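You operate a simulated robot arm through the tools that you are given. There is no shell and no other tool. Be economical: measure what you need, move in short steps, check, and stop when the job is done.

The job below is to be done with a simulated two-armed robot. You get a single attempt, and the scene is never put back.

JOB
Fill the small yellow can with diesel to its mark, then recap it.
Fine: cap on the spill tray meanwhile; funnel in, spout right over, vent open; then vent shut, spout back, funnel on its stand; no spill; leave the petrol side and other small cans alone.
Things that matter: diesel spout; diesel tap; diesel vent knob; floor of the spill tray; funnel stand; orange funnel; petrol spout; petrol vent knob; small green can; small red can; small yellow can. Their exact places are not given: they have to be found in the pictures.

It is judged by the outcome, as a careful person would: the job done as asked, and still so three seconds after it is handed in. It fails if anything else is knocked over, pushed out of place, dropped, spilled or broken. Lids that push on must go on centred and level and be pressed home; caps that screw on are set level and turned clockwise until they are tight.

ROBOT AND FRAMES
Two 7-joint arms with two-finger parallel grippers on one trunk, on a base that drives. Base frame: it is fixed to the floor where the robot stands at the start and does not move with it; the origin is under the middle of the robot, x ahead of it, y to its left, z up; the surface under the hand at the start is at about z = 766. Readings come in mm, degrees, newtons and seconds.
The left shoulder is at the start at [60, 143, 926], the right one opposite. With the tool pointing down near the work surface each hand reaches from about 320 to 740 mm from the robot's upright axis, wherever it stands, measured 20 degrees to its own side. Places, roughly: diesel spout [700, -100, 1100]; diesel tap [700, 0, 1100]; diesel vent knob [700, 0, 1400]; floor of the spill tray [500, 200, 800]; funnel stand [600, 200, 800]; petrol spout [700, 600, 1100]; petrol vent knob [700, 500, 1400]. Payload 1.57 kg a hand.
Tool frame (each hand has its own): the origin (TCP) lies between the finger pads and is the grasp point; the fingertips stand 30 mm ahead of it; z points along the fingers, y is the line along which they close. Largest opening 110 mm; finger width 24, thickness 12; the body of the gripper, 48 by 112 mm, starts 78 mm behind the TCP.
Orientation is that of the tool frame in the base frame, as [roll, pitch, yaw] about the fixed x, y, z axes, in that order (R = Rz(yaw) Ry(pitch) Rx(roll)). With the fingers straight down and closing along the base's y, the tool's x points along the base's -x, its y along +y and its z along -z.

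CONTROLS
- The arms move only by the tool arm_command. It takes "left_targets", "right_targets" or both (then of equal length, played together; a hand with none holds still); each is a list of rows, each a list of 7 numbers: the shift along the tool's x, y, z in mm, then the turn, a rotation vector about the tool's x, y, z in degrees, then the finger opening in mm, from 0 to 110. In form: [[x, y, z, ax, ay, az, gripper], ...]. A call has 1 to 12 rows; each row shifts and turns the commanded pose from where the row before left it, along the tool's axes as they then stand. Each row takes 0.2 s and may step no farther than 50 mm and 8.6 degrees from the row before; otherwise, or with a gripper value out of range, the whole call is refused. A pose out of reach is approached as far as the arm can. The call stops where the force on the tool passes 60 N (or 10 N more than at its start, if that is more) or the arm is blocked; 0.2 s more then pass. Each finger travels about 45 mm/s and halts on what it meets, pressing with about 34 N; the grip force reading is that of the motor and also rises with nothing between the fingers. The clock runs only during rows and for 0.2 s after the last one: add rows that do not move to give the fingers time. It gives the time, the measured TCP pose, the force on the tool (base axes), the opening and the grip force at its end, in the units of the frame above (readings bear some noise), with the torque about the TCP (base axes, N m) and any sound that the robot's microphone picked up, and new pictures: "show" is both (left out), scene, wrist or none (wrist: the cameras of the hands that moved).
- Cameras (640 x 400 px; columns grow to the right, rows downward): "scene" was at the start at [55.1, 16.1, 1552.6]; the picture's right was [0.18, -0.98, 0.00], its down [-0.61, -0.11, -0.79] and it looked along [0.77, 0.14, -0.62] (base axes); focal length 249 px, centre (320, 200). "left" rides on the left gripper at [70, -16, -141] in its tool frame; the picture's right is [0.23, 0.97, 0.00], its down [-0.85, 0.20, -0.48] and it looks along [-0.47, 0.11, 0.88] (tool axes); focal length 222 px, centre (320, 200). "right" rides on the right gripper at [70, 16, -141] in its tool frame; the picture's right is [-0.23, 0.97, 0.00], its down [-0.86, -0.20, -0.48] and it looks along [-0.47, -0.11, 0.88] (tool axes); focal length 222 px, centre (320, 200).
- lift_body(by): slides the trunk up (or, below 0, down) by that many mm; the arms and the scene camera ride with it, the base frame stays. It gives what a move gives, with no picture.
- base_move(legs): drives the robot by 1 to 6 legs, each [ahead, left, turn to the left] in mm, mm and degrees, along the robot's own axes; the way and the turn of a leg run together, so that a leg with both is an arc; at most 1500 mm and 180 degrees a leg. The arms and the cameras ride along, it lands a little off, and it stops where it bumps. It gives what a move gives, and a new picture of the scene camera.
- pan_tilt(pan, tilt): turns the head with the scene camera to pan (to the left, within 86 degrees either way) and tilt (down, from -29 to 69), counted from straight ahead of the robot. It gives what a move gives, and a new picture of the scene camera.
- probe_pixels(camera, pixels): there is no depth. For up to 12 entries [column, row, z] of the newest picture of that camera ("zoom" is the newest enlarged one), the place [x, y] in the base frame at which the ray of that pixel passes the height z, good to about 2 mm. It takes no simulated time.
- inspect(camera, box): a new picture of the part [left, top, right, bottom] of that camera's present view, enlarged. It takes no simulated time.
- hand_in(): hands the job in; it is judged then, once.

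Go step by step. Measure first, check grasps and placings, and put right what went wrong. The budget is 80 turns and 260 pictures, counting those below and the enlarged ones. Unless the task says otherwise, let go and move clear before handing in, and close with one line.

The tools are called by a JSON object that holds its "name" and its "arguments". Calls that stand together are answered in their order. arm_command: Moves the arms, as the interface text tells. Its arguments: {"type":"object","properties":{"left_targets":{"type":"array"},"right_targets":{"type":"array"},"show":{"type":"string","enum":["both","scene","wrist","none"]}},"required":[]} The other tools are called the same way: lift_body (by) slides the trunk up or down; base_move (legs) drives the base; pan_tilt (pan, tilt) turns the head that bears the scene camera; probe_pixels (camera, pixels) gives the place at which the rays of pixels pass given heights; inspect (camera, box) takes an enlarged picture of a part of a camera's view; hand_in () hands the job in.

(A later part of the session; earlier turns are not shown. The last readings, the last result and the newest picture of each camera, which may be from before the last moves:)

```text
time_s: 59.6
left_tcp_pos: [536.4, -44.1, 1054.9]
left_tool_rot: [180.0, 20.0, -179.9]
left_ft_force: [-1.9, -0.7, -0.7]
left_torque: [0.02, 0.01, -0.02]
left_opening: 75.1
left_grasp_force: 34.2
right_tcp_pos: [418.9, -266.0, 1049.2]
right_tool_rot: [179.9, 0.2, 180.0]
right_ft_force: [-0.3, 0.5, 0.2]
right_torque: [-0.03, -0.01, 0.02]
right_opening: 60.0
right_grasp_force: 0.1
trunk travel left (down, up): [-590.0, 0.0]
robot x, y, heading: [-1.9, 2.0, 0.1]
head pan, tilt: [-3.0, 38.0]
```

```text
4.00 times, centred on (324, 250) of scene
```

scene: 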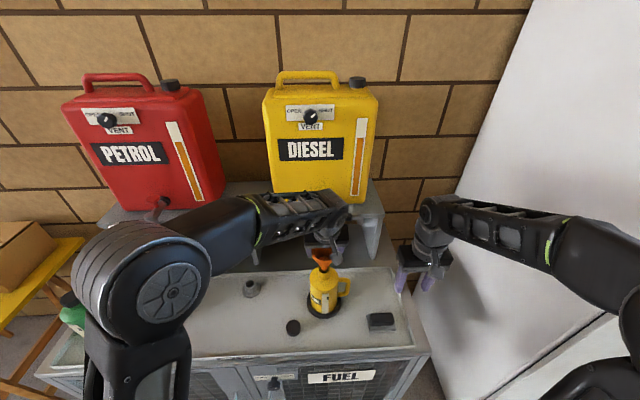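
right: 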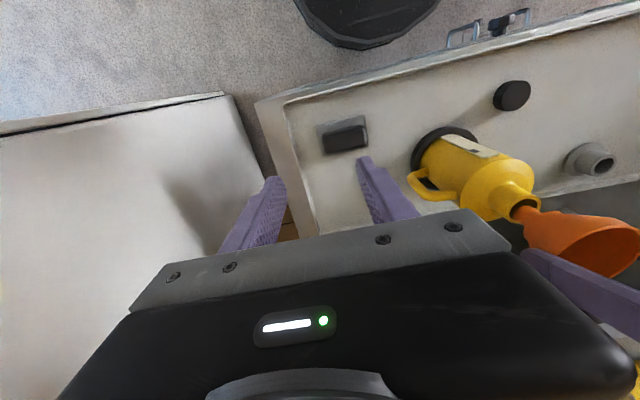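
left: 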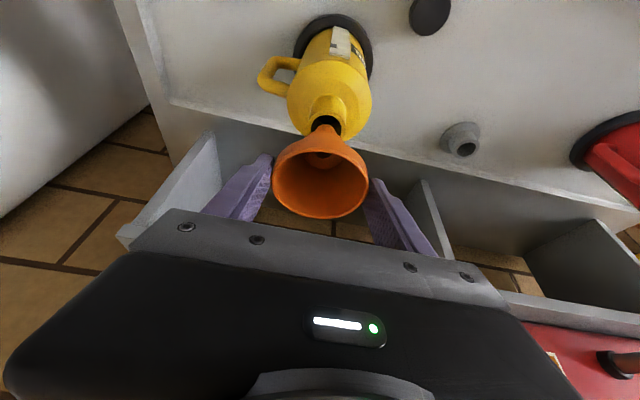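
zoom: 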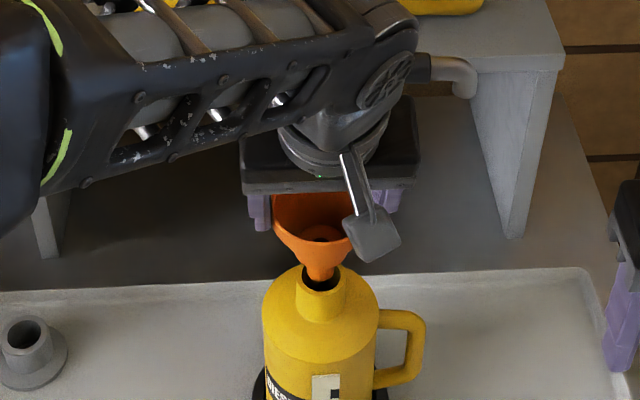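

The stem tip is just above the neck. I'll lower 15 mm and check the alignment from the three views.

{"name": "arm_command", "arguments": {"left_targets": [[2.5, 0, 7, 0, 0, 0, 66], [2.5, 0, 7, 0, 0, 0, 66], [0, 0, 0, 0, 0, 0, 66]], "show": "none"}}

{"name": "inspect", "arguments": {"camera": "scene", "box": [300, 250, 348, 300]}}

{"name": "inspect", "arguments": {"camera": "right", "box": [440, 140, 600, 240]}}

{"name": "inspect", "arguments": {"camera": "left", "box": [260, 60, 400, 150]}}

```text
time_s: 60.4
left_tcp_pos: [533.9, -44.0, 1037.3]
left_tool_rot: [179.9, 19.7, -180.0]
left_ft_force: [-0.7, -0.1, 0.6]
left_torque: [0.01, 0.01, 0.03]
left_opening: 75.5
left_grasp_force: 20.4
right_tcp_pos: [418.7, -265.2, 1049.0]
right_tool_rot: [179.8, 0.2, -180.0]
right_ft_force: [-0.2, -0.2, 0.0]
right_torque: [0.01, 0.0, -0.02]
right_opening: 59.9
right_grasp_force: 0.0
trunk travel left (down, up): [-590.0, 0.0]
robot x, y, heading: [1.8, 2.0, -0.0]
head pan, tilt: [-3.0, 38.0]
```

```text
8.00 times, centred on (324, 275) of scene
```

zoom: 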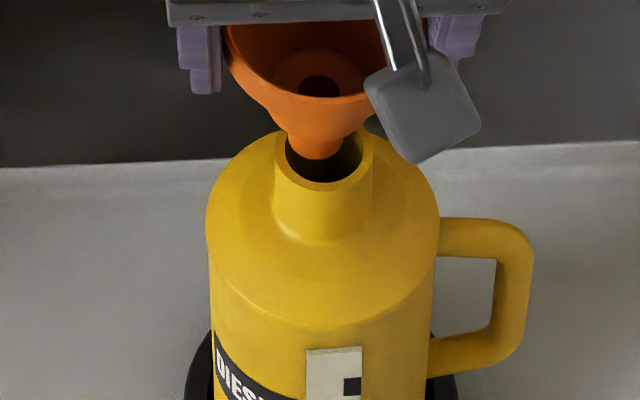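

```text
4.00 times, centred on (520, 190) of right
```

zoom: 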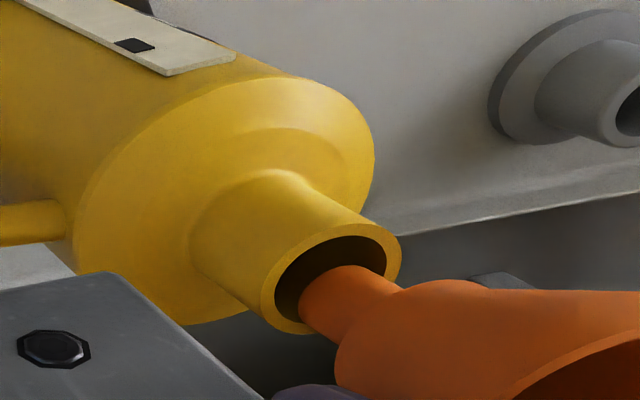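

```text
4.44 times, centred on (330, 105) of left
```

zoom: 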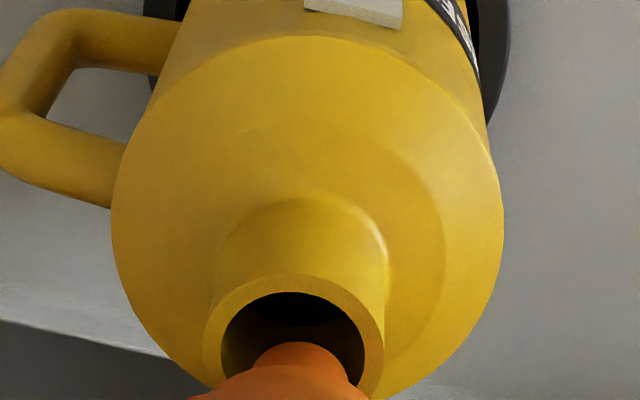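

The stem tip is entering slightly behind and left of the hole's centre. I'll shift 3 mm nearer and 1.5 mm right, then lower 10 mm.

{"name": "arm_command", "arguments": {"left_targets": [[2.8, -1.5, -1, 0, 0, 0, 66], [1.4, 0, 3.8, 0, 0, 0, 66], [2, 0, 5.6, 0, 0, 0, 66], [0, 0, 0, 0, 0, 0, 66]], "show": "none"}}

{"name": "inspect", "arguments": {"camera": "scene", "box": [300, 250, 348, 300]}}

{"name": "inspect", "arguments": {"camera": "right", "box": [440, 140, 600, 240]}}

```text
time_s: 61.4
left_tcp_pos: [532.7, -46.3, 1029.8]
left_tool_rot: [179.9, 20.0, 179.9]
left_ft_force: [-0.4, -0.7, -1.1]
left_torque: [0.03, 0.07, -0.04]
left_opening: 75.1
left_grasp_force: 33.9
right_tcp_pos: [420.6, -266.9, 1050.1]
right_tool_rot: [179.9, 0.2, 180.0]
right_ft_force: [0.6, 0.1, 0.2]
right_torque: [-0.01, 0.02, 0.0]
right_opening: 59.8
right_grasp_force: 0.1
trunk travel left (down, up): [-590.0, 0.0]
robot x, y, heading: [-5.6, -0.8, -0.2]
head pan, tilt: [-3.0, 38.0]
```

```text
8.00 times, centred on (324, 275) of scene
```

zoom: 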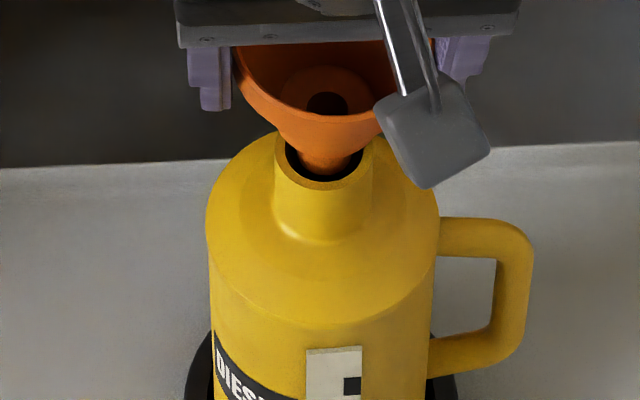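

```text
4.00 times, centred on (520, 190) of right
```

zoom: 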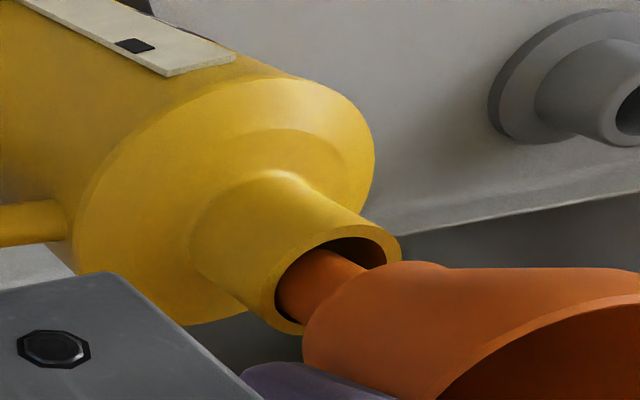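

The stem is inside the hole. I'll lower in small steps until the cone seats.

{"name": "arm_command", "arguments": {"left_targets": [[1.4, 0, 3.8, 0, 0, 0, 66], [1.4, 0, 3.8, 0, 0, 0, 66], [0, 0, 0, 0, 0, 0, 66]], "show": "none"}}

{"name": "arm_command", "arguments": {"left_targets": [[1.4, 0, 3.8, 0, 0, 0, 66], [0.7, 0, 1.9, 0, 0, 0, 66], [0, 0, 0, 0, 0, 0, 66]], "show": "none"}}

{"name": "inspect", "arguments": {"camera": "scene", "box": [300, 250, 348, 300]}}

{"name": "inspect", "arguments": {"camera": "right", "box": [440, 140, 600, 240]}}

```text
time_s: 62.2
left_tcp_pos: [532.3, -46.2, 1020.9]
left_tool_rot: [180.0, 20.0, 180.0]
left_ft_force: [-1.2, 0.3, -0.2]
left_torque: [-0.02, 0.07, -0.01]
left_opening: 74.9
left_grasp_force: 34.0
right_tcp_pos: [419.3, -264.1, 1049.8]
right_tool_rot: [180.0, 0.2, -180.0]
right_ft_force: [-1.0, 0.4, -0.2]
right_torque: [-0.03, -0.02, -0.01]
right_opening: 60.1
right_grasp_force: 0.1
trunk travel left (down, up): [-590.0, 0.0]
robot x, y, heading: [0.2, -1.0, -0.0]
head pan, tilt: [-3.0, 38.0]
```

```text
time_s: 63.0
left_tcp_pos: [533.0, -46.9, 1015.7]
left_tool_rot: [-180.0, 20.0, -179.9]
left_ft_force: [0.2, 0.1, 0.0]
left_torque: [0.03, 0.02, -0.02]
left_opening: 75.1
left_grasp_force: 33.8
right_tcp_pos: [418.7, -265.7, 1049.2]
right_tool_rot: [179.9, 0.2, -180.0]
right_ft_force: [0.0, 0.3, -0.2]
right_torque: [-0.01, 0.02, -0.02]
right_opening: 60.1
right_grasp_force: 0.0
trunk travel left (down, up): [-590.0, 0.0]
robot x, y, heading: [-0.3, -0.2, 0.0]
head pan, tilt: [-3.0, 38.0]
```

```text
8.00 times, centred on (324, 275) of scene
```

zoom: 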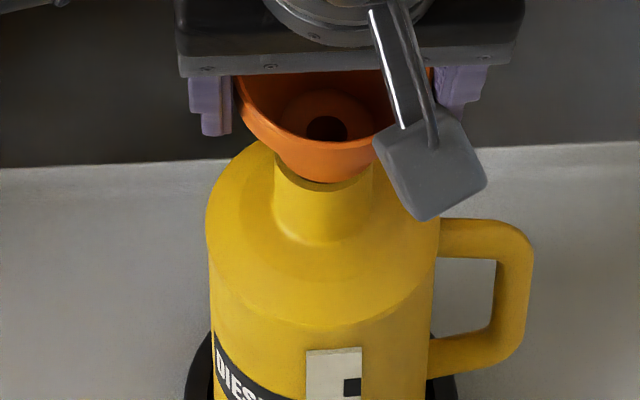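

```text
4.00 times, centred on (520, 190) of right
```

zoom: 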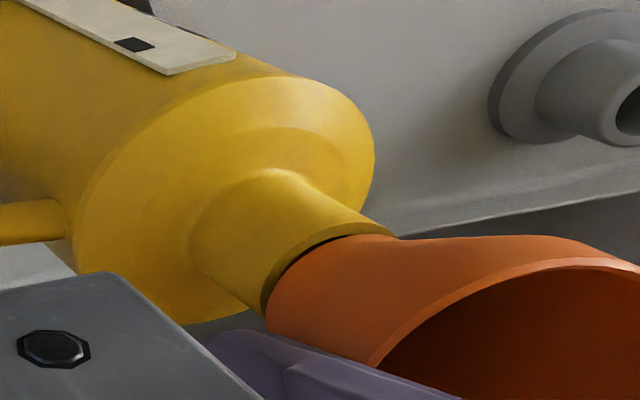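

The cone is just above the neck edge. I'll take two more small steps down until contact.

{"name": "arm_command", "arguments": {"left_targets": [[0.7, 0, 1.9, 0, 0, 0, 66], [0, 0, 0, 0, 0, 0, 66]], "show": "none"}}

{"name": "arm_command", "arguments": {"left_targets": [[0.7, 0, 1.9, 0, 0, 0, 66], [0, 0, 0, 0, 0, 0, 66]], "show": "none"}}

{"name": "inspect", "arguments": {"camera": "right", "box": [440, 140, 600, 240]}}

```text
time_s: 63.6
left_tcp_pos: [531.7, -46.6, 1012.5]
left_tool_rot: [179.9, 20.0, -180.0]
left_ft_force: [-1.0, 0.6, -0.8]
left_torque: [0.0, 0.01, -0.01]
left_opening: 75.0
left_grasp_force: 34.0
right_tcp_pos: [419.3, -265.2, 1049.7]
right_tool_rot: [179.9, 0.3, -179.9]
right_ft_force: [-0.5, -0.4, 0.8]
right_torque: [0.02, 0.02, 0.02]
right_opening: 60.2
right_grasp_force: 0.1
trunk travel left (down, up): [-590.0, 0.0]
robot x, y, heading: [1.9, 0.1, -0.3]
head pan, tilt: [-3.0, 38.0]
```

```text
time_s: 64.2
left_tcp_pos: [532.1, -46.1, 1011.6]
left_tool_rot: [-180.0, 19.9, -180.0]
left_ft_force: [0.3, 0.0, -0.4]
left_torque: [0.0, 0.05, 0.01]
left_opening: 75.0
left_grasp_force: 33.8
right_tcp_pos: [419.5, -264.7, 1049.4]
right_tool_rot: [179.8, 0.3, 179.9]
right_ft_force: [-0.9, 0.3, -0.2]
right_torque: [0.03, 0.01, 0.03]
right_opening: 59.9
right_grasp_force: 0.0
trunk travel left (down, up): [-590.0, 0.0]
robot x, y, heading: [1.4, -4.3, -0.0]
head pan, tilt: [-3.0, 38.0]
```

```text
4.00 times, centred on (520, 190) of right
```

zoom: 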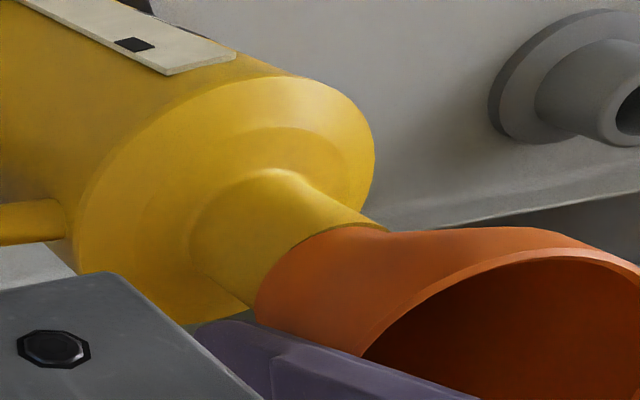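

It's almost seated. I'll take two more 2 mm steps, checking the force.

{"name": "arm_command", "arguments": {"left_targets": [[0.7, 0, 1.9, 0, 0, 0, 66], [0, 0, 0, 0, 0, 0, 66]], "show": "none"}}

{"name": "arm_command", "arguments": {"left_targets": [[0.7, 0, 1.9, 0, 0, 0, 66], [0, 0, 0, 0, 0, 0, 66]], "show": "none"}}

{"name": "inspect", "arguments": {"camera": "right", "box": [440, 140, 600, 240]}}

{"name": "inspect", "arguments": {"camera": "scene", "box": [290, 240, 358, 310]}}

```text
time_s: 64.8
left_tcp_pos: [532.5, -46.6, 1010.3]
left_tool_rot: [-179.9, 20.1, 180.0]
left_ft_force: [-0.1, 2.4, 7.4]
left_torque: [0.04, 0.09, -0.04]
left_opening: 74.8
left_grasp_force: 33.9
right_tcp_pos: [419.6, -266.4, 1049.9]
right_tool_rot: [179.8, 0.1, -180.0]
right_ft_force: [0.2, 0.4, 0.9]
right_torque: [0.01, 0.0, 0.03]
right_opening: 60.2
right_grasp_force: 0.0
trunk travel left (down, up): [-590.0, 0.0]
robot x, y, heading: [0.2, 1.5, 0.1]
head pan, tilt: [-3.0, 38.0]
```

```text
time_s: 65.4
left_tcp_pos: [532.1, -46.3, 1009.7]
left_tool_rot: [-179.8, 20.2, -180.0]
left_ft_force: [1.0, 4.5, 27.5]
left_torque: [0.09, 0.26, -0.03]
left_opening: 74.9
left_grasp_force: 34.2
right_tcp_pos: [417.4, -264.5, 1050.8]
right_tool_rot: [179.8, 0.3, -179.9]
right_ft_force: [-0.4, 0.2, -1.2]
right_torque: [0.04, 0.0, -0.02]
right_opening: 60.0
right_grasp_force: 0.0
trunk travel left (down, up): [-590.0, 0.0]
robot x, y, heading: [-1.0, -2.1, -0.2]
head pan, tilt: [-3.0, 38.0]
```

```text
4.00 times, centred on (520, 190) of right
```

zoom: 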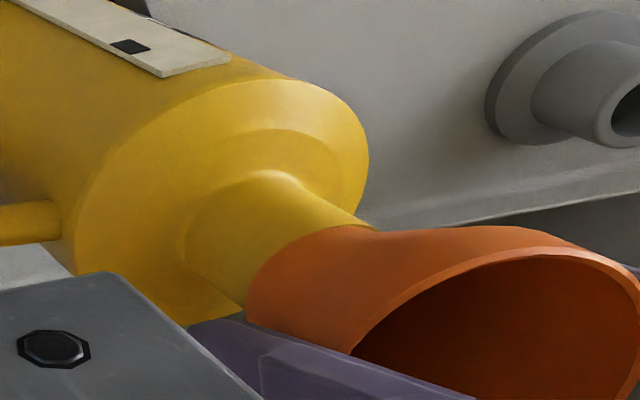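

```text
5.71 times, centred on (324, 275) of scene
```

zoom: 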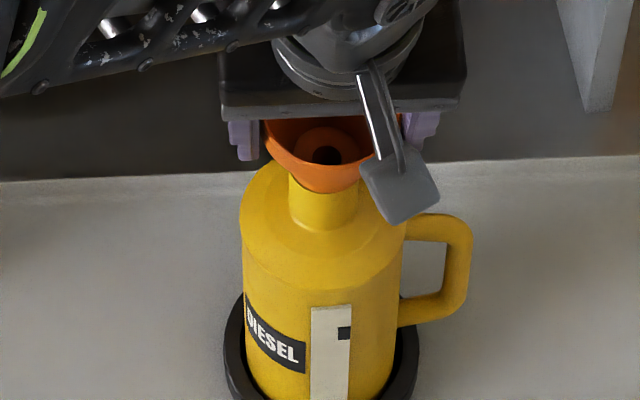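

The funnel is seated (contact at TCP (532,-46.4,1010)). I'll ease off, open wide and back away along the fingers.

{"name": "arm_command", "arguments": {"left_targets": [[-0.6, 0, -1.7, 0, 0, 0, 72], [0, 0, 0, 0, 0, 0, 80], [0, 0, 0, 0, 0, 0, 95], [0, 0, 0, 0, 0, 0, 110], [0, 0, 0, 0, 0, 0, 110], [0, 0, 0, 0, 0, 0, 110], [0, 0, -20, 0, 0, 0, 110], [0, 0, -40, 0, 0, 0, 110], [0, 0, -45, 0, 0, 0, 110], [0, 45, 0, 0, 0, 0, 110], [0, 48, 0, 0, 0, 0, 110], [0, 48, 0, 0, 0, 0, 110]]}}

{"name": "inspect", "arguments": {"camera": "scene", "box": [276, 180, 388, 310]}}

{"name": "inspect", "arguments": {"camera": "right", "box": [440, 120, 640, 260]}}

```text
time_s: 68.0
left_tcp_pos: [496.5, 96.7, 1106.2]
left_tool_rot: [-179.8, 19.9, 179.9]
left_ft_force: [0.1, 0.1, 0.4]
left_torque: [-0.02, -0.02, 0.01]
left_opening: 110.0
left_grasp_force: 0.0
right_tcp_pos: [419.5, -264.1, 1048.8]
right_tool_rot: [179.9, 0.2, -180.0]
right_ft_force: [0.1, 0.6, -0.6]
right_torque: [-0.02, 0.02, 0.0]
right_opening: 60.1
right_grasp_force: 0.1
trunk travel left (down, up): [-590.0, 0.0]
robot x, y, heading: [2.5, 0.9, -0.1]
head pan, tilt: [-3.0, 38.0]
```

scene: 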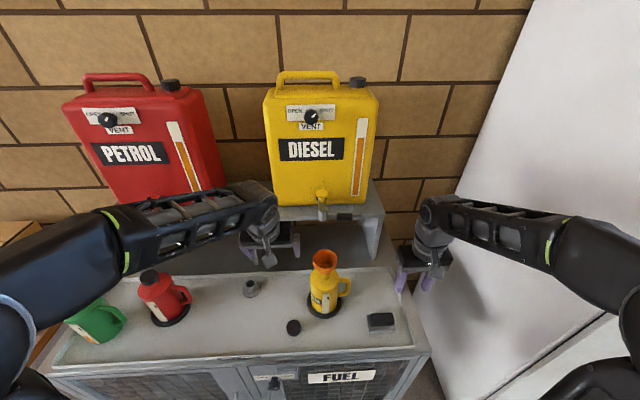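
left: 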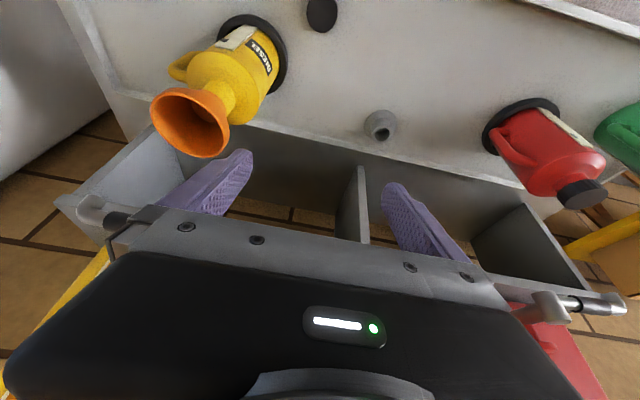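

```text
3.08 times, centred on (332, 245) of scene
```

zoom: 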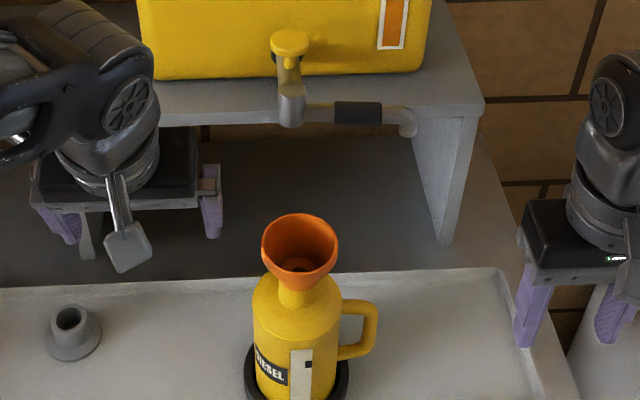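

```text
2.86 times, centred on (540, 190) of right
```

zoom: 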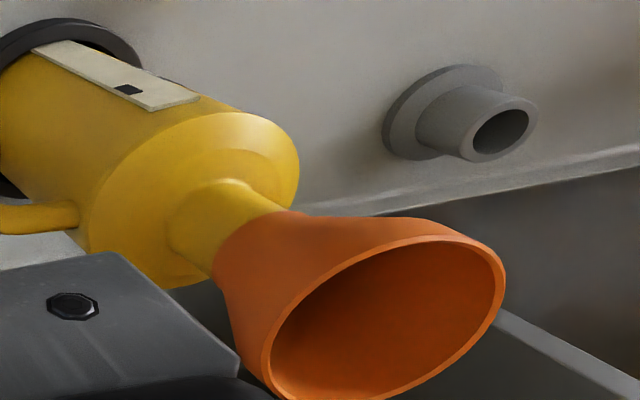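

The funnel sits level in the can. The left picture shows the diesel spout (elbow near (92,205), sleeve near (125,217)), so I'll triangulate it with the scene view.

{"name": "inspect", "arguments": {"camera": "left", "box": [50, 170, 210, 270]}}

{"name": "probe_pixels", "arguments": {"camera": "left", "pixels": [[92, 205, 1020], [92, 205, 1040], [92, 205, 1060], [92, 205, 1080], [122, 217, 1040], [122, 217, 1060], [122, 217, 1080]]}}

{"name": "probe_pixels", "arguments": {"camera": "scene", "pixels": [[360.5, 220, 1040], [360.5, 220, 1060], [360.5, 220, 1080], [344.5, 218, 1060], [344.5, 218, 1080]]}}

```text
4.00 times, centred on (130, 220) of left
```

zoom: 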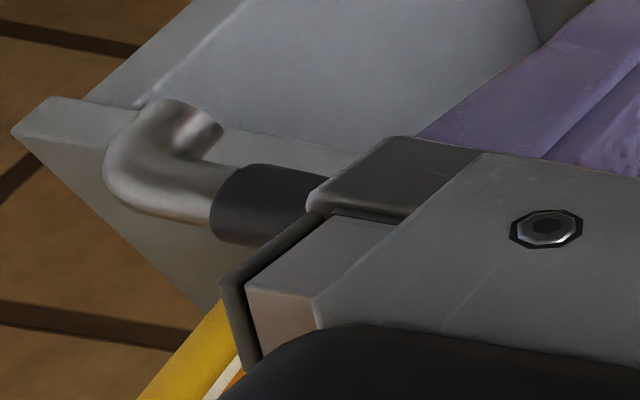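

```text
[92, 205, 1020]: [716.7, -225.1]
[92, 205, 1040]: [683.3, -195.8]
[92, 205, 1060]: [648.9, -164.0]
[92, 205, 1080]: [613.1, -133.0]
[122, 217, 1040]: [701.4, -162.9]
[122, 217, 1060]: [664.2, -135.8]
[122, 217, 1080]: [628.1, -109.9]
```

```text
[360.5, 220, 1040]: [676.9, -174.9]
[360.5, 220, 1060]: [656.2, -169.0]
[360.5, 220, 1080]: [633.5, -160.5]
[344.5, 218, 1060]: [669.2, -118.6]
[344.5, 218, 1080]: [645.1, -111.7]
```

Matching the rays puts the spout elbow at about (655,-168,1057). To plan the swing I need the shelf's front plane, which I'll get from its legs' feet on the bench.

{"name": "probe_pixels", "arguments": {"camera": "scene", "pixels": [[371, 258.6, 750], [371, 258.6, 766], [371, 258.6, 780], [371, 258.6, 800], [256.5, 264.5, 766], [256.5, 264.5, 780]]}}

{"name": "inspect", "arguments": {"camera": "scene", "box": [310, 195, 390, 265]}}

{"name": "inspect", "arguments": {"camera": "left", "box": [480, 240, 640, 340]}}

```text
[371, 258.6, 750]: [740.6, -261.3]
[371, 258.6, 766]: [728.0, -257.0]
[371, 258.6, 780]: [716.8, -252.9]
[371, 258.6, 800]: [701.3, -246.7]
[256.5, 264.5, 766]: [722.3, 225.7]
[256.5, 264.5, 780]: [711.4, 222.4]
```

```text
5.71 times, centred on (350, 230) of scene
```

zoom: 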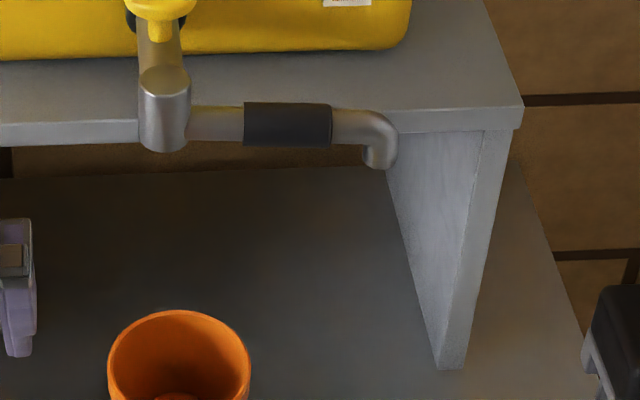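

```text
4.00 times, centred on (560, 290) of left
```

zoom: 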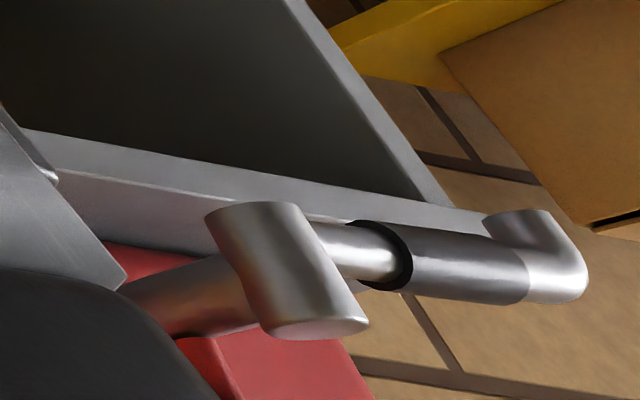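

The shelf front is at about x = 705 with its top at z ~1025, so the spout (x 655, z ~1060) stands clear in front. I'll check the canister's front plane before straddling the sleeve from above.

{"name": "probe_pixels", "arguments": {"camera": "scene", "pixels": [[340, 204, 1025], [340, 204, 1035], [340, 217, 1025], [322.5, 218.5, 1060], [335, 216.5, 1060], [351, 216.5, 1060]]}}

{"name": "arm_command", "arguments": {"right_targets": [[0, 0, -30, 0, 0, -8.5, 45], [0, 0, -30, 0, 0, -8.5, 45], [0, 0, -30, 0, 0, -8.5, 45], [0, 0, -30, 0, 0, -8.5, 45], [0, 0, 0, 0, 0, -8.5, 45], [0, 0, 0, 0, 0, -8.5, 45], [0, 0, 0, 0, 0, -8.5, 45], [0, 0, 0, 0, 0, -8.5, 45], [0, 0, 0, 0, 0, -8.5, 45], [0, 0, 0, 0, 0, -8.5, 45], [0, 0, 0, 0, 0, -5, 45]], "left_targets": [[0, 40, 0, 0, 0, 0, 110], [0, 40, 0, 0, 0, 0, 110], [0, 40, 0, 0, 0, 0, 110], [0, 40, 0, 0, 0, 0, 110], [0, 0, 0, 0, 0, 0, 110], [0, 0, 0, 0, 0, 0, 110], [0, 0, 0, 0, 0, 0, 110], [0, 0, 0, 0, 0, 0, 110], [0, 0, 0, 0, 0, 0, 110], [0, 0, 0, 0, 0, 0, 110], [0, 0, 0, 0, 0, 0, 110]], "show": "wrist"}}

```text
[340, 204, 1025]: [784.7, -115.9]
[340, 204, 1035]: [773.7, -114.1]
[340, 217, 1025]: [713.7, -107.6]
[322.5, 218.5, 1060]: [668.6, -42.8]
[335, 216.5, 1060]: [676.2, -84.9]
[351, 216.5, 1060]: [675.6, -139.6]
```

```text
time_s: 70.4
left_tcp_pos: [494.7, 253.4, 1105.1]
left_tool_rot: [-180.0, 20.0, -180.0]
left_ft_force: [0.2, 0.4, 0.8]
left_torque: [-0.03, 0.01, 0.03]
left_opening: 110.1
left_grasp_force: 0.0
right_tcp_pos: [418.5, -266.8, 1169.7]
right_tool_rot: [-179.8, 0.1, -89.8]
right_ft_force: [0.5, -0.5, -0.5]
right_torque: [-0.04, 0.03, 0.02]
right_opening: 44.8
right_grasp_force: 0.1
trunk travel left (down, up): [-590.0, 0.0]
robot x, y, heading: [2.6, -0.2, 0.0]
head pan, tilt: [-3.0, 38.0]
```

right: 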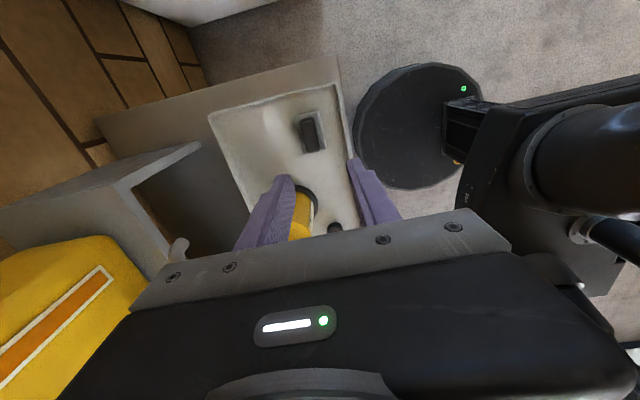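
left: 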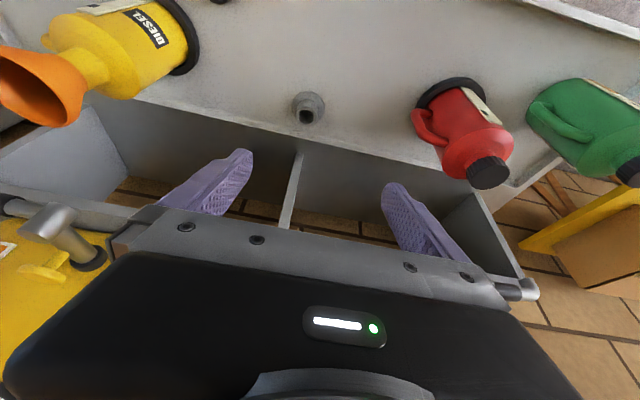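

The canister front is far back (x ~780), so there is room. I'll bring the right hand, closing along x, over the black sleeve and look.

{"name": "arm_command", "arguments": {"right_targets": [[-25, -40, 0, 0, 0, 0, 45], [-25, -40, 0, 0, 0, 0, 45], [-25, -40, 0, 0, 0, 0, 45], [-25, -40, 0, 0, 0, 0, 50], [-25, -40, 0, 0, 0, 0, 50], [-25, -40, 0, 0, 0, 0, 50], [0, 0, 25, 0, 0, 0, 50], [0, 0, 0, 0, 0, 0, 50]]}}

{"name": "inspect", "arguments": {"camera": "scene", "box": [290, 160, 402, 250]}}

{"name": "inspect", "arguments": {"camera": "left", "box": [0, 170, 160, 270]}}

```text
time_s: 72.2
left_tcp_pos: [495.4, 253.8, 1105.9]
left_tool_rot: [-180.0, 20.0, -179.9]
left_ft_force: [0.3, -0.6, 0.3]
left_torque: [-0.01, 0.05, 0.02]
left_opening: 110.0
left_grasp_force: 0.1
right_tcp_pos: [508.1, -207.9, 1146.4]
right_tool_rot: [-179.7, 0.1, -90.1]
right_ft_force: [0.3, -0.1, 0.5]
right_torque: [0.01, -0.02, 0.01]
right_opening: 50.2
right_grasp_force: 0.1
right hand out of reach, approached as far as the arm can: row 3, 4, 5, 6
trunk travel left (down, up): [-590.0, 0.0]
robot x, y, heading: [-1.9, 0.3, -0.2]
head pan, tilt: [-3.0, 38.0]
```

scene: 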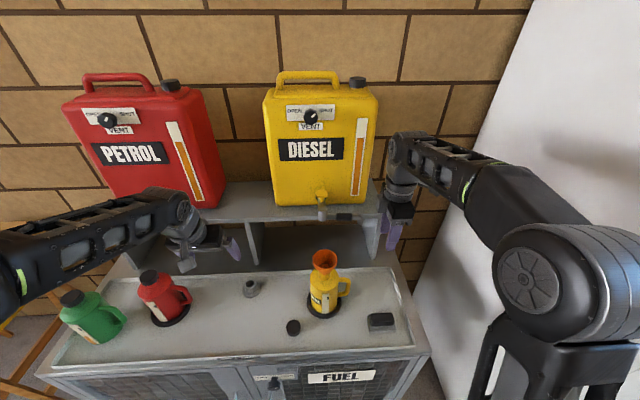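
right: 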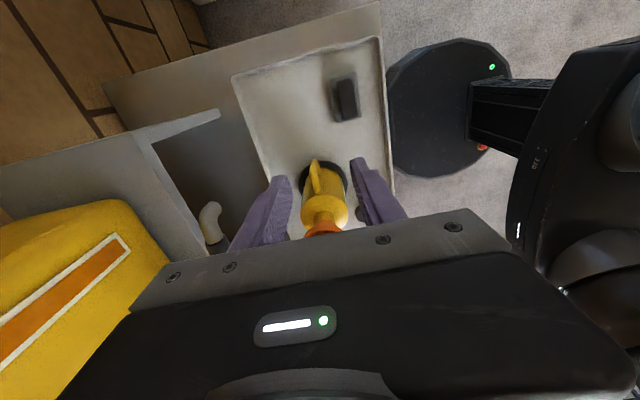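

```text
4.44 times, centred on (346, 205) of scene
```

zoom: 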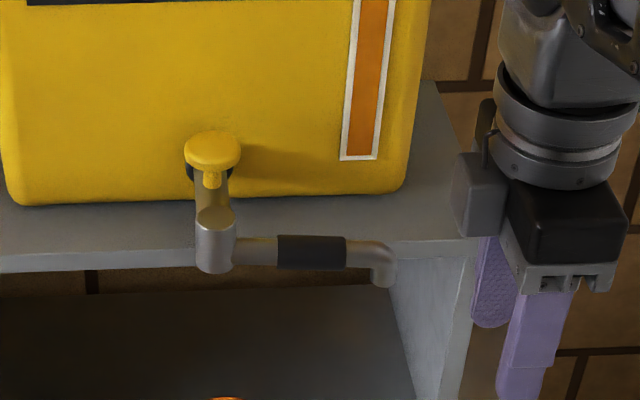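

```text
4.00 times, centred on (80, 220) of left
```

zoom: 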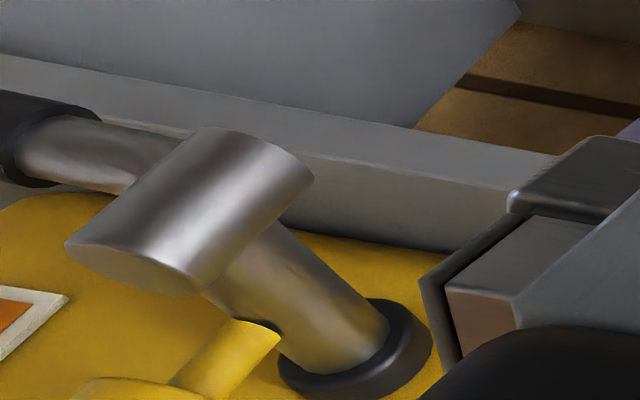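

With the tool vertical that spot is out of reach at this height, so I need to drive closer. I'll look down to see the gap between the base and the bench.

{"name": "pan_tilt", "arguments": {"pan": 0, "tilt": 69}}

{"name": "probe_pixels", "arguments": {"camera": "right", "pixels": [[388, 150, 60], [388, 150, 150], [388, 150, 250], [395, 180, 60], [386, 60, 766], [396, 190, 766], [420, 175, 250]]}}

```text
time_s: 73.1
left_tcp_pos: [495.1, 253.9, 1105.3]
left_tool_rot: [-179.9, 20.0, -180.0]
left_ft_force: [0.2, 0.7, 0.6]
left_torque: [-0.02, -0.01, 0.01]
left_opening: 110.2
left_grasp_force: 0.0
right_tcp_pos: [508.3, -208.6, 1147.1]
right_tool_rot: [-179.8, 0.0, -90.1]
right_ft_force: [-0.4, -0.2, 0.0]
right_torque: [0.01, 0.0, 0.0]
right_opening: 50.2
right_grasp_force: 0.0
trunk travel left (down, up): [-590.0, 0.0]
robot x, y, heading: [0.8, -0.2, 0.0]
head pan, tilt: [0.0, 68.8]
```

scene: 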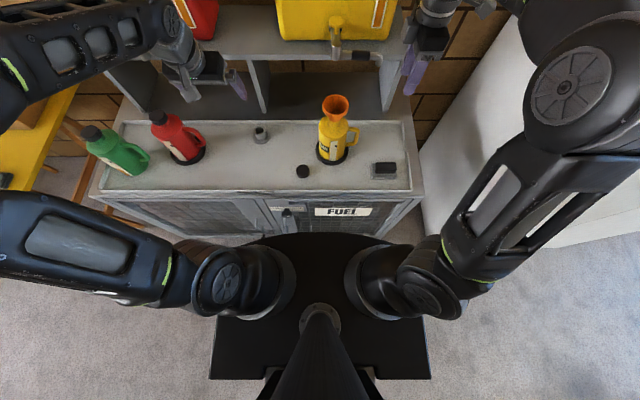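

```text
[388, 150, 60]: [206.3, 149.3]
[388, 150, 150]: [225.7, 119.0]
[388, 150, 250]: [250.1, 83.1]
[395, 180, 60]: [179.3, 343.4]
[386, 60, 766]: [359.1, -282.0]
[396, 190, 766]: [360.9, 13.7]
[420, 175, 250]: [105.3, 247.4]
```

{"name": "probe_pixels", "arguments": {"camera": "scene", "pixels": [[320, 236, 100], [320, 236, 250], [320, 236, 400], [320, 194, 766], [345, 228, 0], [290, 222, 700], [290, 222, 600], [290, 222, 500], [230, 300, 250], [400, 300, 250]]}}

{"name": "inspect", "arguments": {"camera": "scene", "box": [220, 180, 420, 300]}}

```text
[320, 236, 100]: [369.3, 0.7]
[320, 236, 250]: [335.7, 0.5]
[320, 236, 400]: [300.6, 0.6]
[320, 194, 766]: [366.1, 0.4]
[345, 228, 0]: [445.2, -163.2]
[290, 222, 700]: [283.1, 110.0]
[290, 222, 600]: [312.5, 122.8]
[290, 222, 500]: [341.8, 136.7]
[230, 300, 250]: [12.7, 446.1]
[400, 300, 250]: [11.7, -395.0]
```

```text
3.20 times, centred on (320, 240) of scene
```

zoom: 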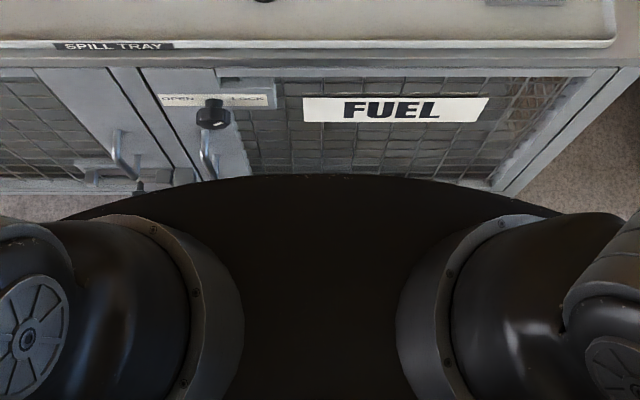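

The base is almost against the cabinet, so I can't drive closer, but tilting the hand about 30° brings the spout into reach. I'll turn the right hand back, tilt it and close the fingers to use as a hook.

{"name": "arm_command", "arguments": {"right_targets": [[0, 0, 0, 0, 0, 8.5, 50], [0, 0, 0, 0, 0, 8.5, 20], [0, 0, 0, 0, 0, 8.5, 0], [0, 0, 0, 0, 0, 8.5, 0], [0, 0, 0, 0, 0, 8.5, 0], [0, 0, 0, 0, 0, 8.5, 0], [0, 0, 0, 0, 0, 8.5, 0], [0, 0, 0, 0, 0, 8.5, 0], [0, 0, 0, 0, 0, 8.5, 0], [0, 0, 0, 0, 0, 8.5, 0], [0, 0, 0, 0, 0, 5, 0]], "show": "none"}}

{"name": "arm_command", "arguments": {"right_targets": [[0, 0, 0, 0, -7.5, 0, 0], [0, 0, 0, 0, -7.5, 0, 0], [0, 0, 0, 0, -7.5, 0, 0], [0, 0, 0, 0, -7.5, 0, 0], [0, 0, 0, 0, 0, 0, 0]], "show": "none"}}

{"name": "pan_tilt", "arguments": {"pan": -3, "tilt": 38}}

```text
time_s: 75.5
left_tcp_pos: [496.0, 253.3, 1105.2]
left_tool_rot: [-180.0, 20.0, -179.9]
left_ft_force: [0.8, 0.9, -1.5]
left_torque: [0.02, -0.01, -0.01]
left_opening: 109.9
left_grasp_force: 0.0
right_tcp_pos: [510.4, -207.9, 1146.2]
right_tool_rot: [179.9, 0.2, 179.9]
right_ft_force: [0.2, 0.5, -0.4]
right_torque: [0.01, -0.02, -0.02]
right_opening: 0.0
right_grasp_force: 21.1
trunk travel left (down, up): [-590.0, 0.0]
robot x, y, heading: [-0.3, 1.3, -0.1]
head pan, tilt: [0.0, 68.8]
```

```text
time_s: 76.7
left_tcp_pos: [494.8, 252.8, 1105.1]
left_tool_rot: [180.0, 20.0, -180.0]
left_ft_force: [0.2, 0.1, 0.3]
left_torque: [0.03, 0.01, 0.0]
left_opening: 109.9
left_grasp_force: 0.0
right_tcp_pos: [509.3, -207.3, 1144.9]
right_tool_rot: [180.0, 30.3, 179.9]
right_ft_force: [0.0, 0.0, 0.6]
right_torque: [-0.01, -0.03, 0.0]
right_opening: 0.0
right_grasp_force: 21.2
trunk travel left (down, up): [-590.0, 0.0]
robot x, y, heading: [3.5, -0.2, -0.0]
head pan, tilt: [0.0, 68.8]
```

```text
time_s: 77.7
left_tcp_pos: [495.5, 253.1, 1104.9]
left_tool_rot: [-180.0, 20.0, 180.0]
left_ft_force: [0.2, -0.4, 0.3]
left_torque: [0.01, 0.0, -0.01]
left_opening: 109.8
left_grasp_force: 0.1
right_tcp_pos: [509.3, -208.9, 1145.8]
right_tool_rot: [179.9, 30.1, 179.9]
right_ft_force: [0.4, 0.0, 0.0]
right_torque: [-0.01, -0.01, -0.03]
right_opening: 0.0
right_grasp_force: 21.2
trunk travel left (down, up): [-590.0, 0.0]
robot x, y, heading: [-0.3, 0.3, 0.1]
head pan, tilt: [-3.0, 38.0]
```

scene: 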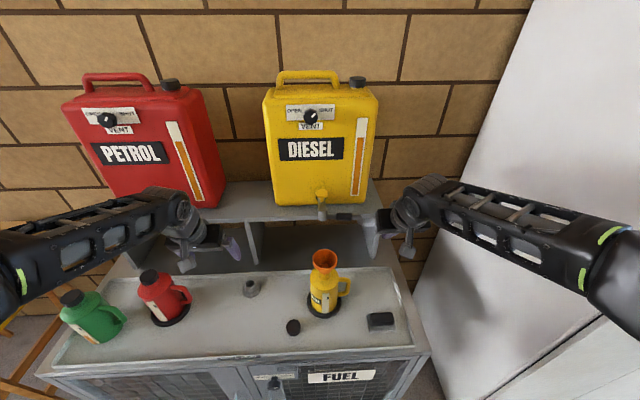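

I have a limited number of turns left, so I'll batch. The right hand hooks well behind the spout (18 mm margin) and drops, while the left hand turns horizontal and rises toward the vent height.

{"name": "arm_command", "arguments": {"right_targets": [[-31.5, 13.8, 22, 0, 0, 0, 0], [-31.5, 13.8, 22, 0, 0, 0, 0], [-31.5, 13.8, 22, 0, 0, 0, 0], [-31.5, 13.8, 22, 0, 0, 0, 0], [-32, 13.8, 22, 0, 0, 0, 0], [0, 0, 0, 0, 0, 0, 0], [0, 0, 0, 0, 0, 0, 0], [0, 0, 0, 0, 0, 0, 0], [0, 0, 0, 0, 0, 0, 0], [0, 0, 0, 0, 0, 0, 0]], "left_targets": [[-37.6, -30, 13.7, 0, 0, 0, 60], [-37.6, -30, 13.7, 0, 0, 0, 60], [0, 0, 0, 0, -7, 0, 60], [0, 0, 0, 0, -7, 0, 60], [0, 0, 0, 0, -7, 0, 60], [0, 0, 0, 0, -7, 0, 60], [0, 0, 0, 0, -7, 0, 60], [-40.3, 0, -18, 0, 0, 0, 60], [-40.3, 0, -18, 0, 0, 0, 60], [-40.3, 0, -18, 0, 0, 0, 60]], "show": "none"}}

{"name": "arm_command", "arguments": {"right_targets": [[15.2, 0, 26.4, 0, 0, 0, 0], [15.2, 0, 26.4, 0, 0, 0, 0], [0, 0, 0, 0, 0, 0, 0], [0, 0, 0, 0, 0, 0, 0], [0, 0, 0, 0, 0, 0, 0], [0, 0, 0, 0, 0, 0, 0], [0, 0, 0, 0, 0, 0, 0], [0, 0, 0, 0, 0, 0, 0]], "left_targets": [[0, 0, 0, 0, -7, 0, 60], [0, 0, 0, 0, -7, 0, 60], [0, 0, 0, 0, -7, 0, 60], [0, 0, 0, 0, -7, 0, 60], [0, 0, 0, 0, -7, 0, 60], [-46, 0, 0, 0, 0, 0, 60], [-46, 0, 0, 0, 0, 0, 60], [-45, 0, 0, 0, 0, 0, 60]]}}

{"name": "inspect", "arguments": {"camera": "scene", "box": [290, 160, 402, 250]}}

```text
time_s: 79.9
left_tcp_pos: [602.1, 193.0, 1238.0]
left_tool_rot: [-179.8, 55.0, 180.0]
left_ft_force: [0.4, -0.3, -0.1]
left_torque: [0.04, 0.0, -0.01]
left_opening: 60.2
left_grasp_force: 0.1
right_tcp_pos: [702.5, -139.1, 1130.0]
right_tool_rot: [-180.0, 30.2, -180.0]
right_ft_force: [0.3, -0.1, 0.6]
right_torque: [-0.02, 0.01, 0.0]
right_opening: 0.1
right_grasp_force: 21.6
trunk travel left (down, up): [-590.0, 0.0]
robot x, y, heading: [-1.7, -2.5, -0.1]
head pan, tilt: [-3.0, 38.0]
```

```text
time_s: 81.7
left_tcp_pos: [602.9, 194.5, 1371.2]
left_tool_rot: [93.0, 89.9, 92.9]
left_ft_force: [0.0, -0.3, 0.7]
left_torque: [-0.02, 0.0, 0.02]
left_opening: 60.3
left_grasp_force: 0.0
left hand out of reach, approached as far as the arm can: row 5
right_tcp_pos: [704.8, -139.8, 1069.9]
right_tool_rot: [179.8, 30.2, 179.9]
right_ft_force: [-0.5, -0.4, -0.4]
right_torque: [0.03, -0.01, -0.01]
right_opening: 0.0
right_grasp_force: 21.2
trunk travel left (down, up): [-590.0, 0.0]
robot x, y, heading: [-2.4, -3.3, 0.2]
head pan, tilt: [-3.0, 38.0]
```

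scene: 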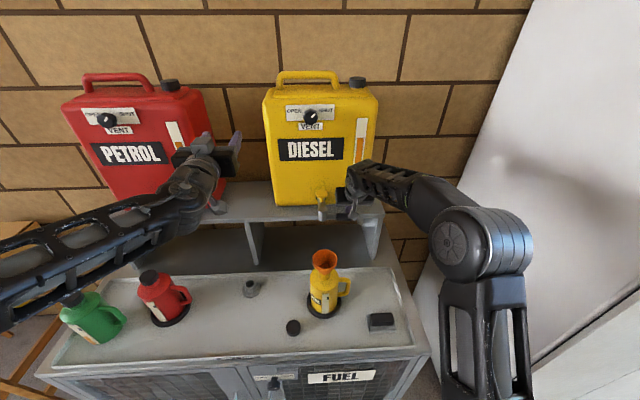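
right: 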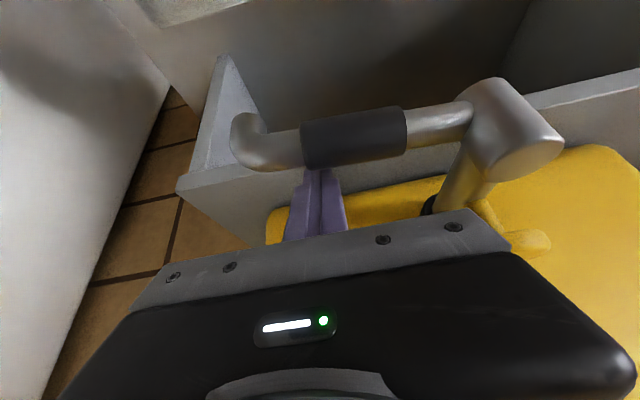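
left: 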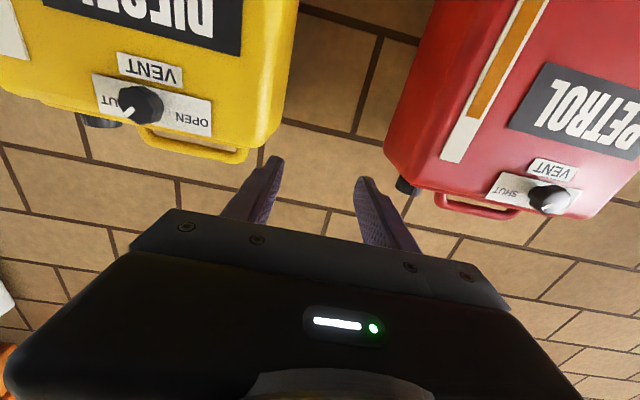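

```text
4.44 times, centred on (346, 205) of scene
```

zoom: 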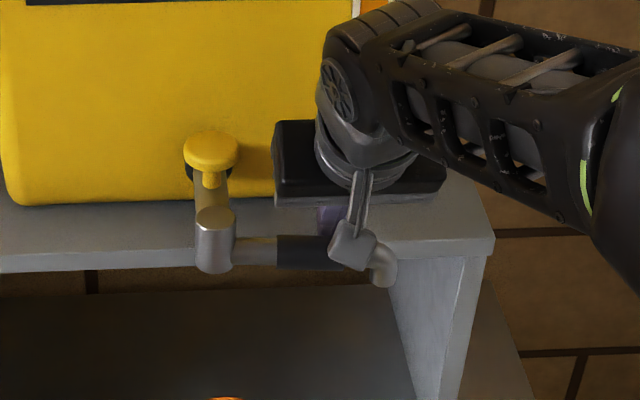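

The hook is behind the sleeve (right picture: fingertips at (320,170), sleeve (350,135)). I'll probe the vent knob and spout, then sweep the spout along its arc toward the front.

{"name": "probe_pixels", "arguments": {"camera": "left", "pixels": [[140, 105, 1350], [140, 105, 1360], [140, 105, 1370], [140, 105, 1380], [140, 105, 1390], [140, 105, 1400]]}}

{"name": "probe_pixels", "arguments": {"camera": "right", "pixels": [[500, 90, 1080], [500, 90, 1100], [250, 118, 1040], [250, 118, 1050], [350, 137, 1060], [350, 137, 1070], [350, 137, 1080], [540, 240, 1140], [540, 240, 1150]]}}

{"name": "arm_command", "arguments": {"right_targets": [[9.7, 0, -5.6, 0, 0, 0, 0], [9.7, 0, -5.6, 0, 0, 0, 0], [11, -1, -6.4, 0, 0, 0, 0], [11, -1, -6.4, 0, 0, 0, 0], [11, 2.1, -6.3, 0, 0, 0, 0], [11, 2.1, -6.3, 0, 0, 0, 0], [10.3, 5.2, -5.9, 0, 0, 0, 0], [10.3, 5.2, -5.9, 0, 0, 0, 0], [8.8, 8.2, -5.1, 0, 0, 0, 0], [8.8, 8.2, -5.1, 0, 0, 0, 0], [6.7, 10.3, -3.9, 0, 0, 0, 0], [6.7, 10.3, -3.9, 0, 0, 0, 0]]}}

{"name": "inspect", "arguments": {"camera": "scene", "box": [276, 180, 388, 290]}}

{"name": "inspect", "arguments": {"camera": "left", "box": [60, 40, 260, 165]}}

```text
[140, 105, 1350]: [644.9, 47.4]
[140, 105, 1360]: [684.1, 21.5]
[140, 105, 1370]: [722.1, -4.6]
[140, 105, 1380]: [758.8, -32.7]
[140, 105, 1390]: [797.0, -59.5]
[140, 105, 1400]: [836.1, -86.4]
```

```text
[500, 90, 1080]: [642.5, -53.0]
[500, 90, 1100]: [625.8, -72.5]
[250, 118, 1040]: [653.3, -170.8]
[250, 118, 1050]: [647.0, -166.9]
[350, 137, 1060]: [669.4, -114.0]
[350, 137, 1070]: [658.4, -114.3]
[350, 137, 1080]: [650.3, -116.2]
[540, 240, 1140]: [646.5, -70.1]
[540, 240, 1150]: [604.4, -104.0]
```

```text
time_s: 84.3
left_tcp_pos: [601.9, 194.2, 1371.9]
left_tool_rot: [128.9, 89.9, 129.0]
left_ft_force: [-0.2, 0.1, -1.8]
left_torque: [0.0, 0.03, -0.01]
left_opening: 60.1
left_grasp_force: 0.1
right_tcp_pos: [569.8, -89.5, 1068.9]
right_tool_rot: [179.9, 30.2, 179.9]
right_ft_force: [-0.6, 0.7, 0.3]
right_torque: [0.01, 0.01, 0.01]
right_opening: 0.0
right_grasp_force: 21.3
trunk travel left (down, up): [-590.0, 0.0]
robot x, y, heading: [-0.1, -1.4, -0.0]
head pan, tilt: [-3.0, 38.0]
```

scene: 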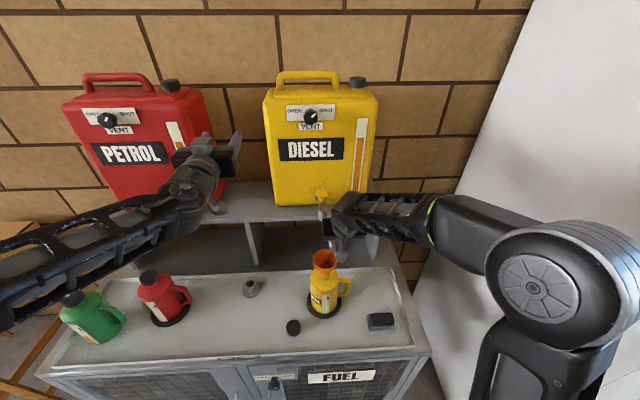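
right: 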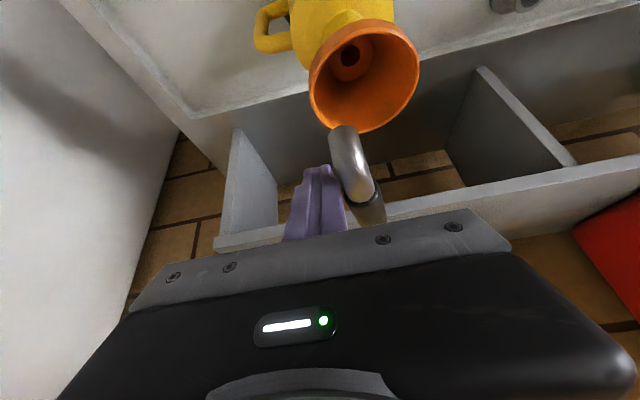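

```text
3.64 times, centred on (332, 235) of scene
```

zoom: 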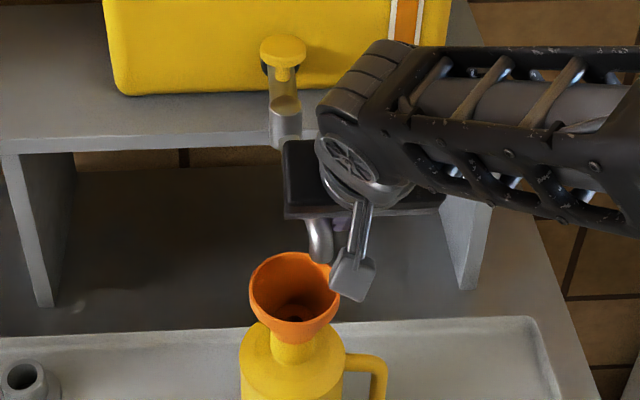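

```text
3.20 times, centred on (160, 102) of left
```

zoom: 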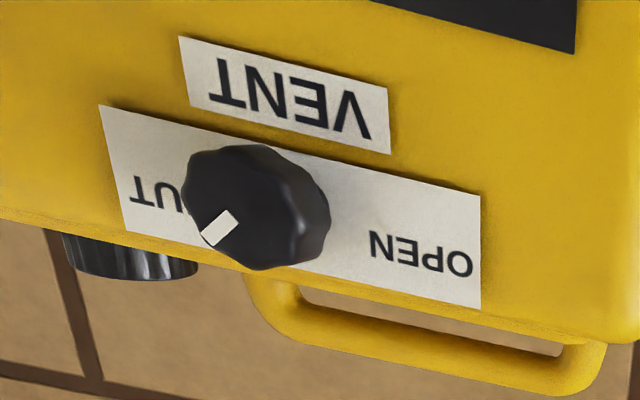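

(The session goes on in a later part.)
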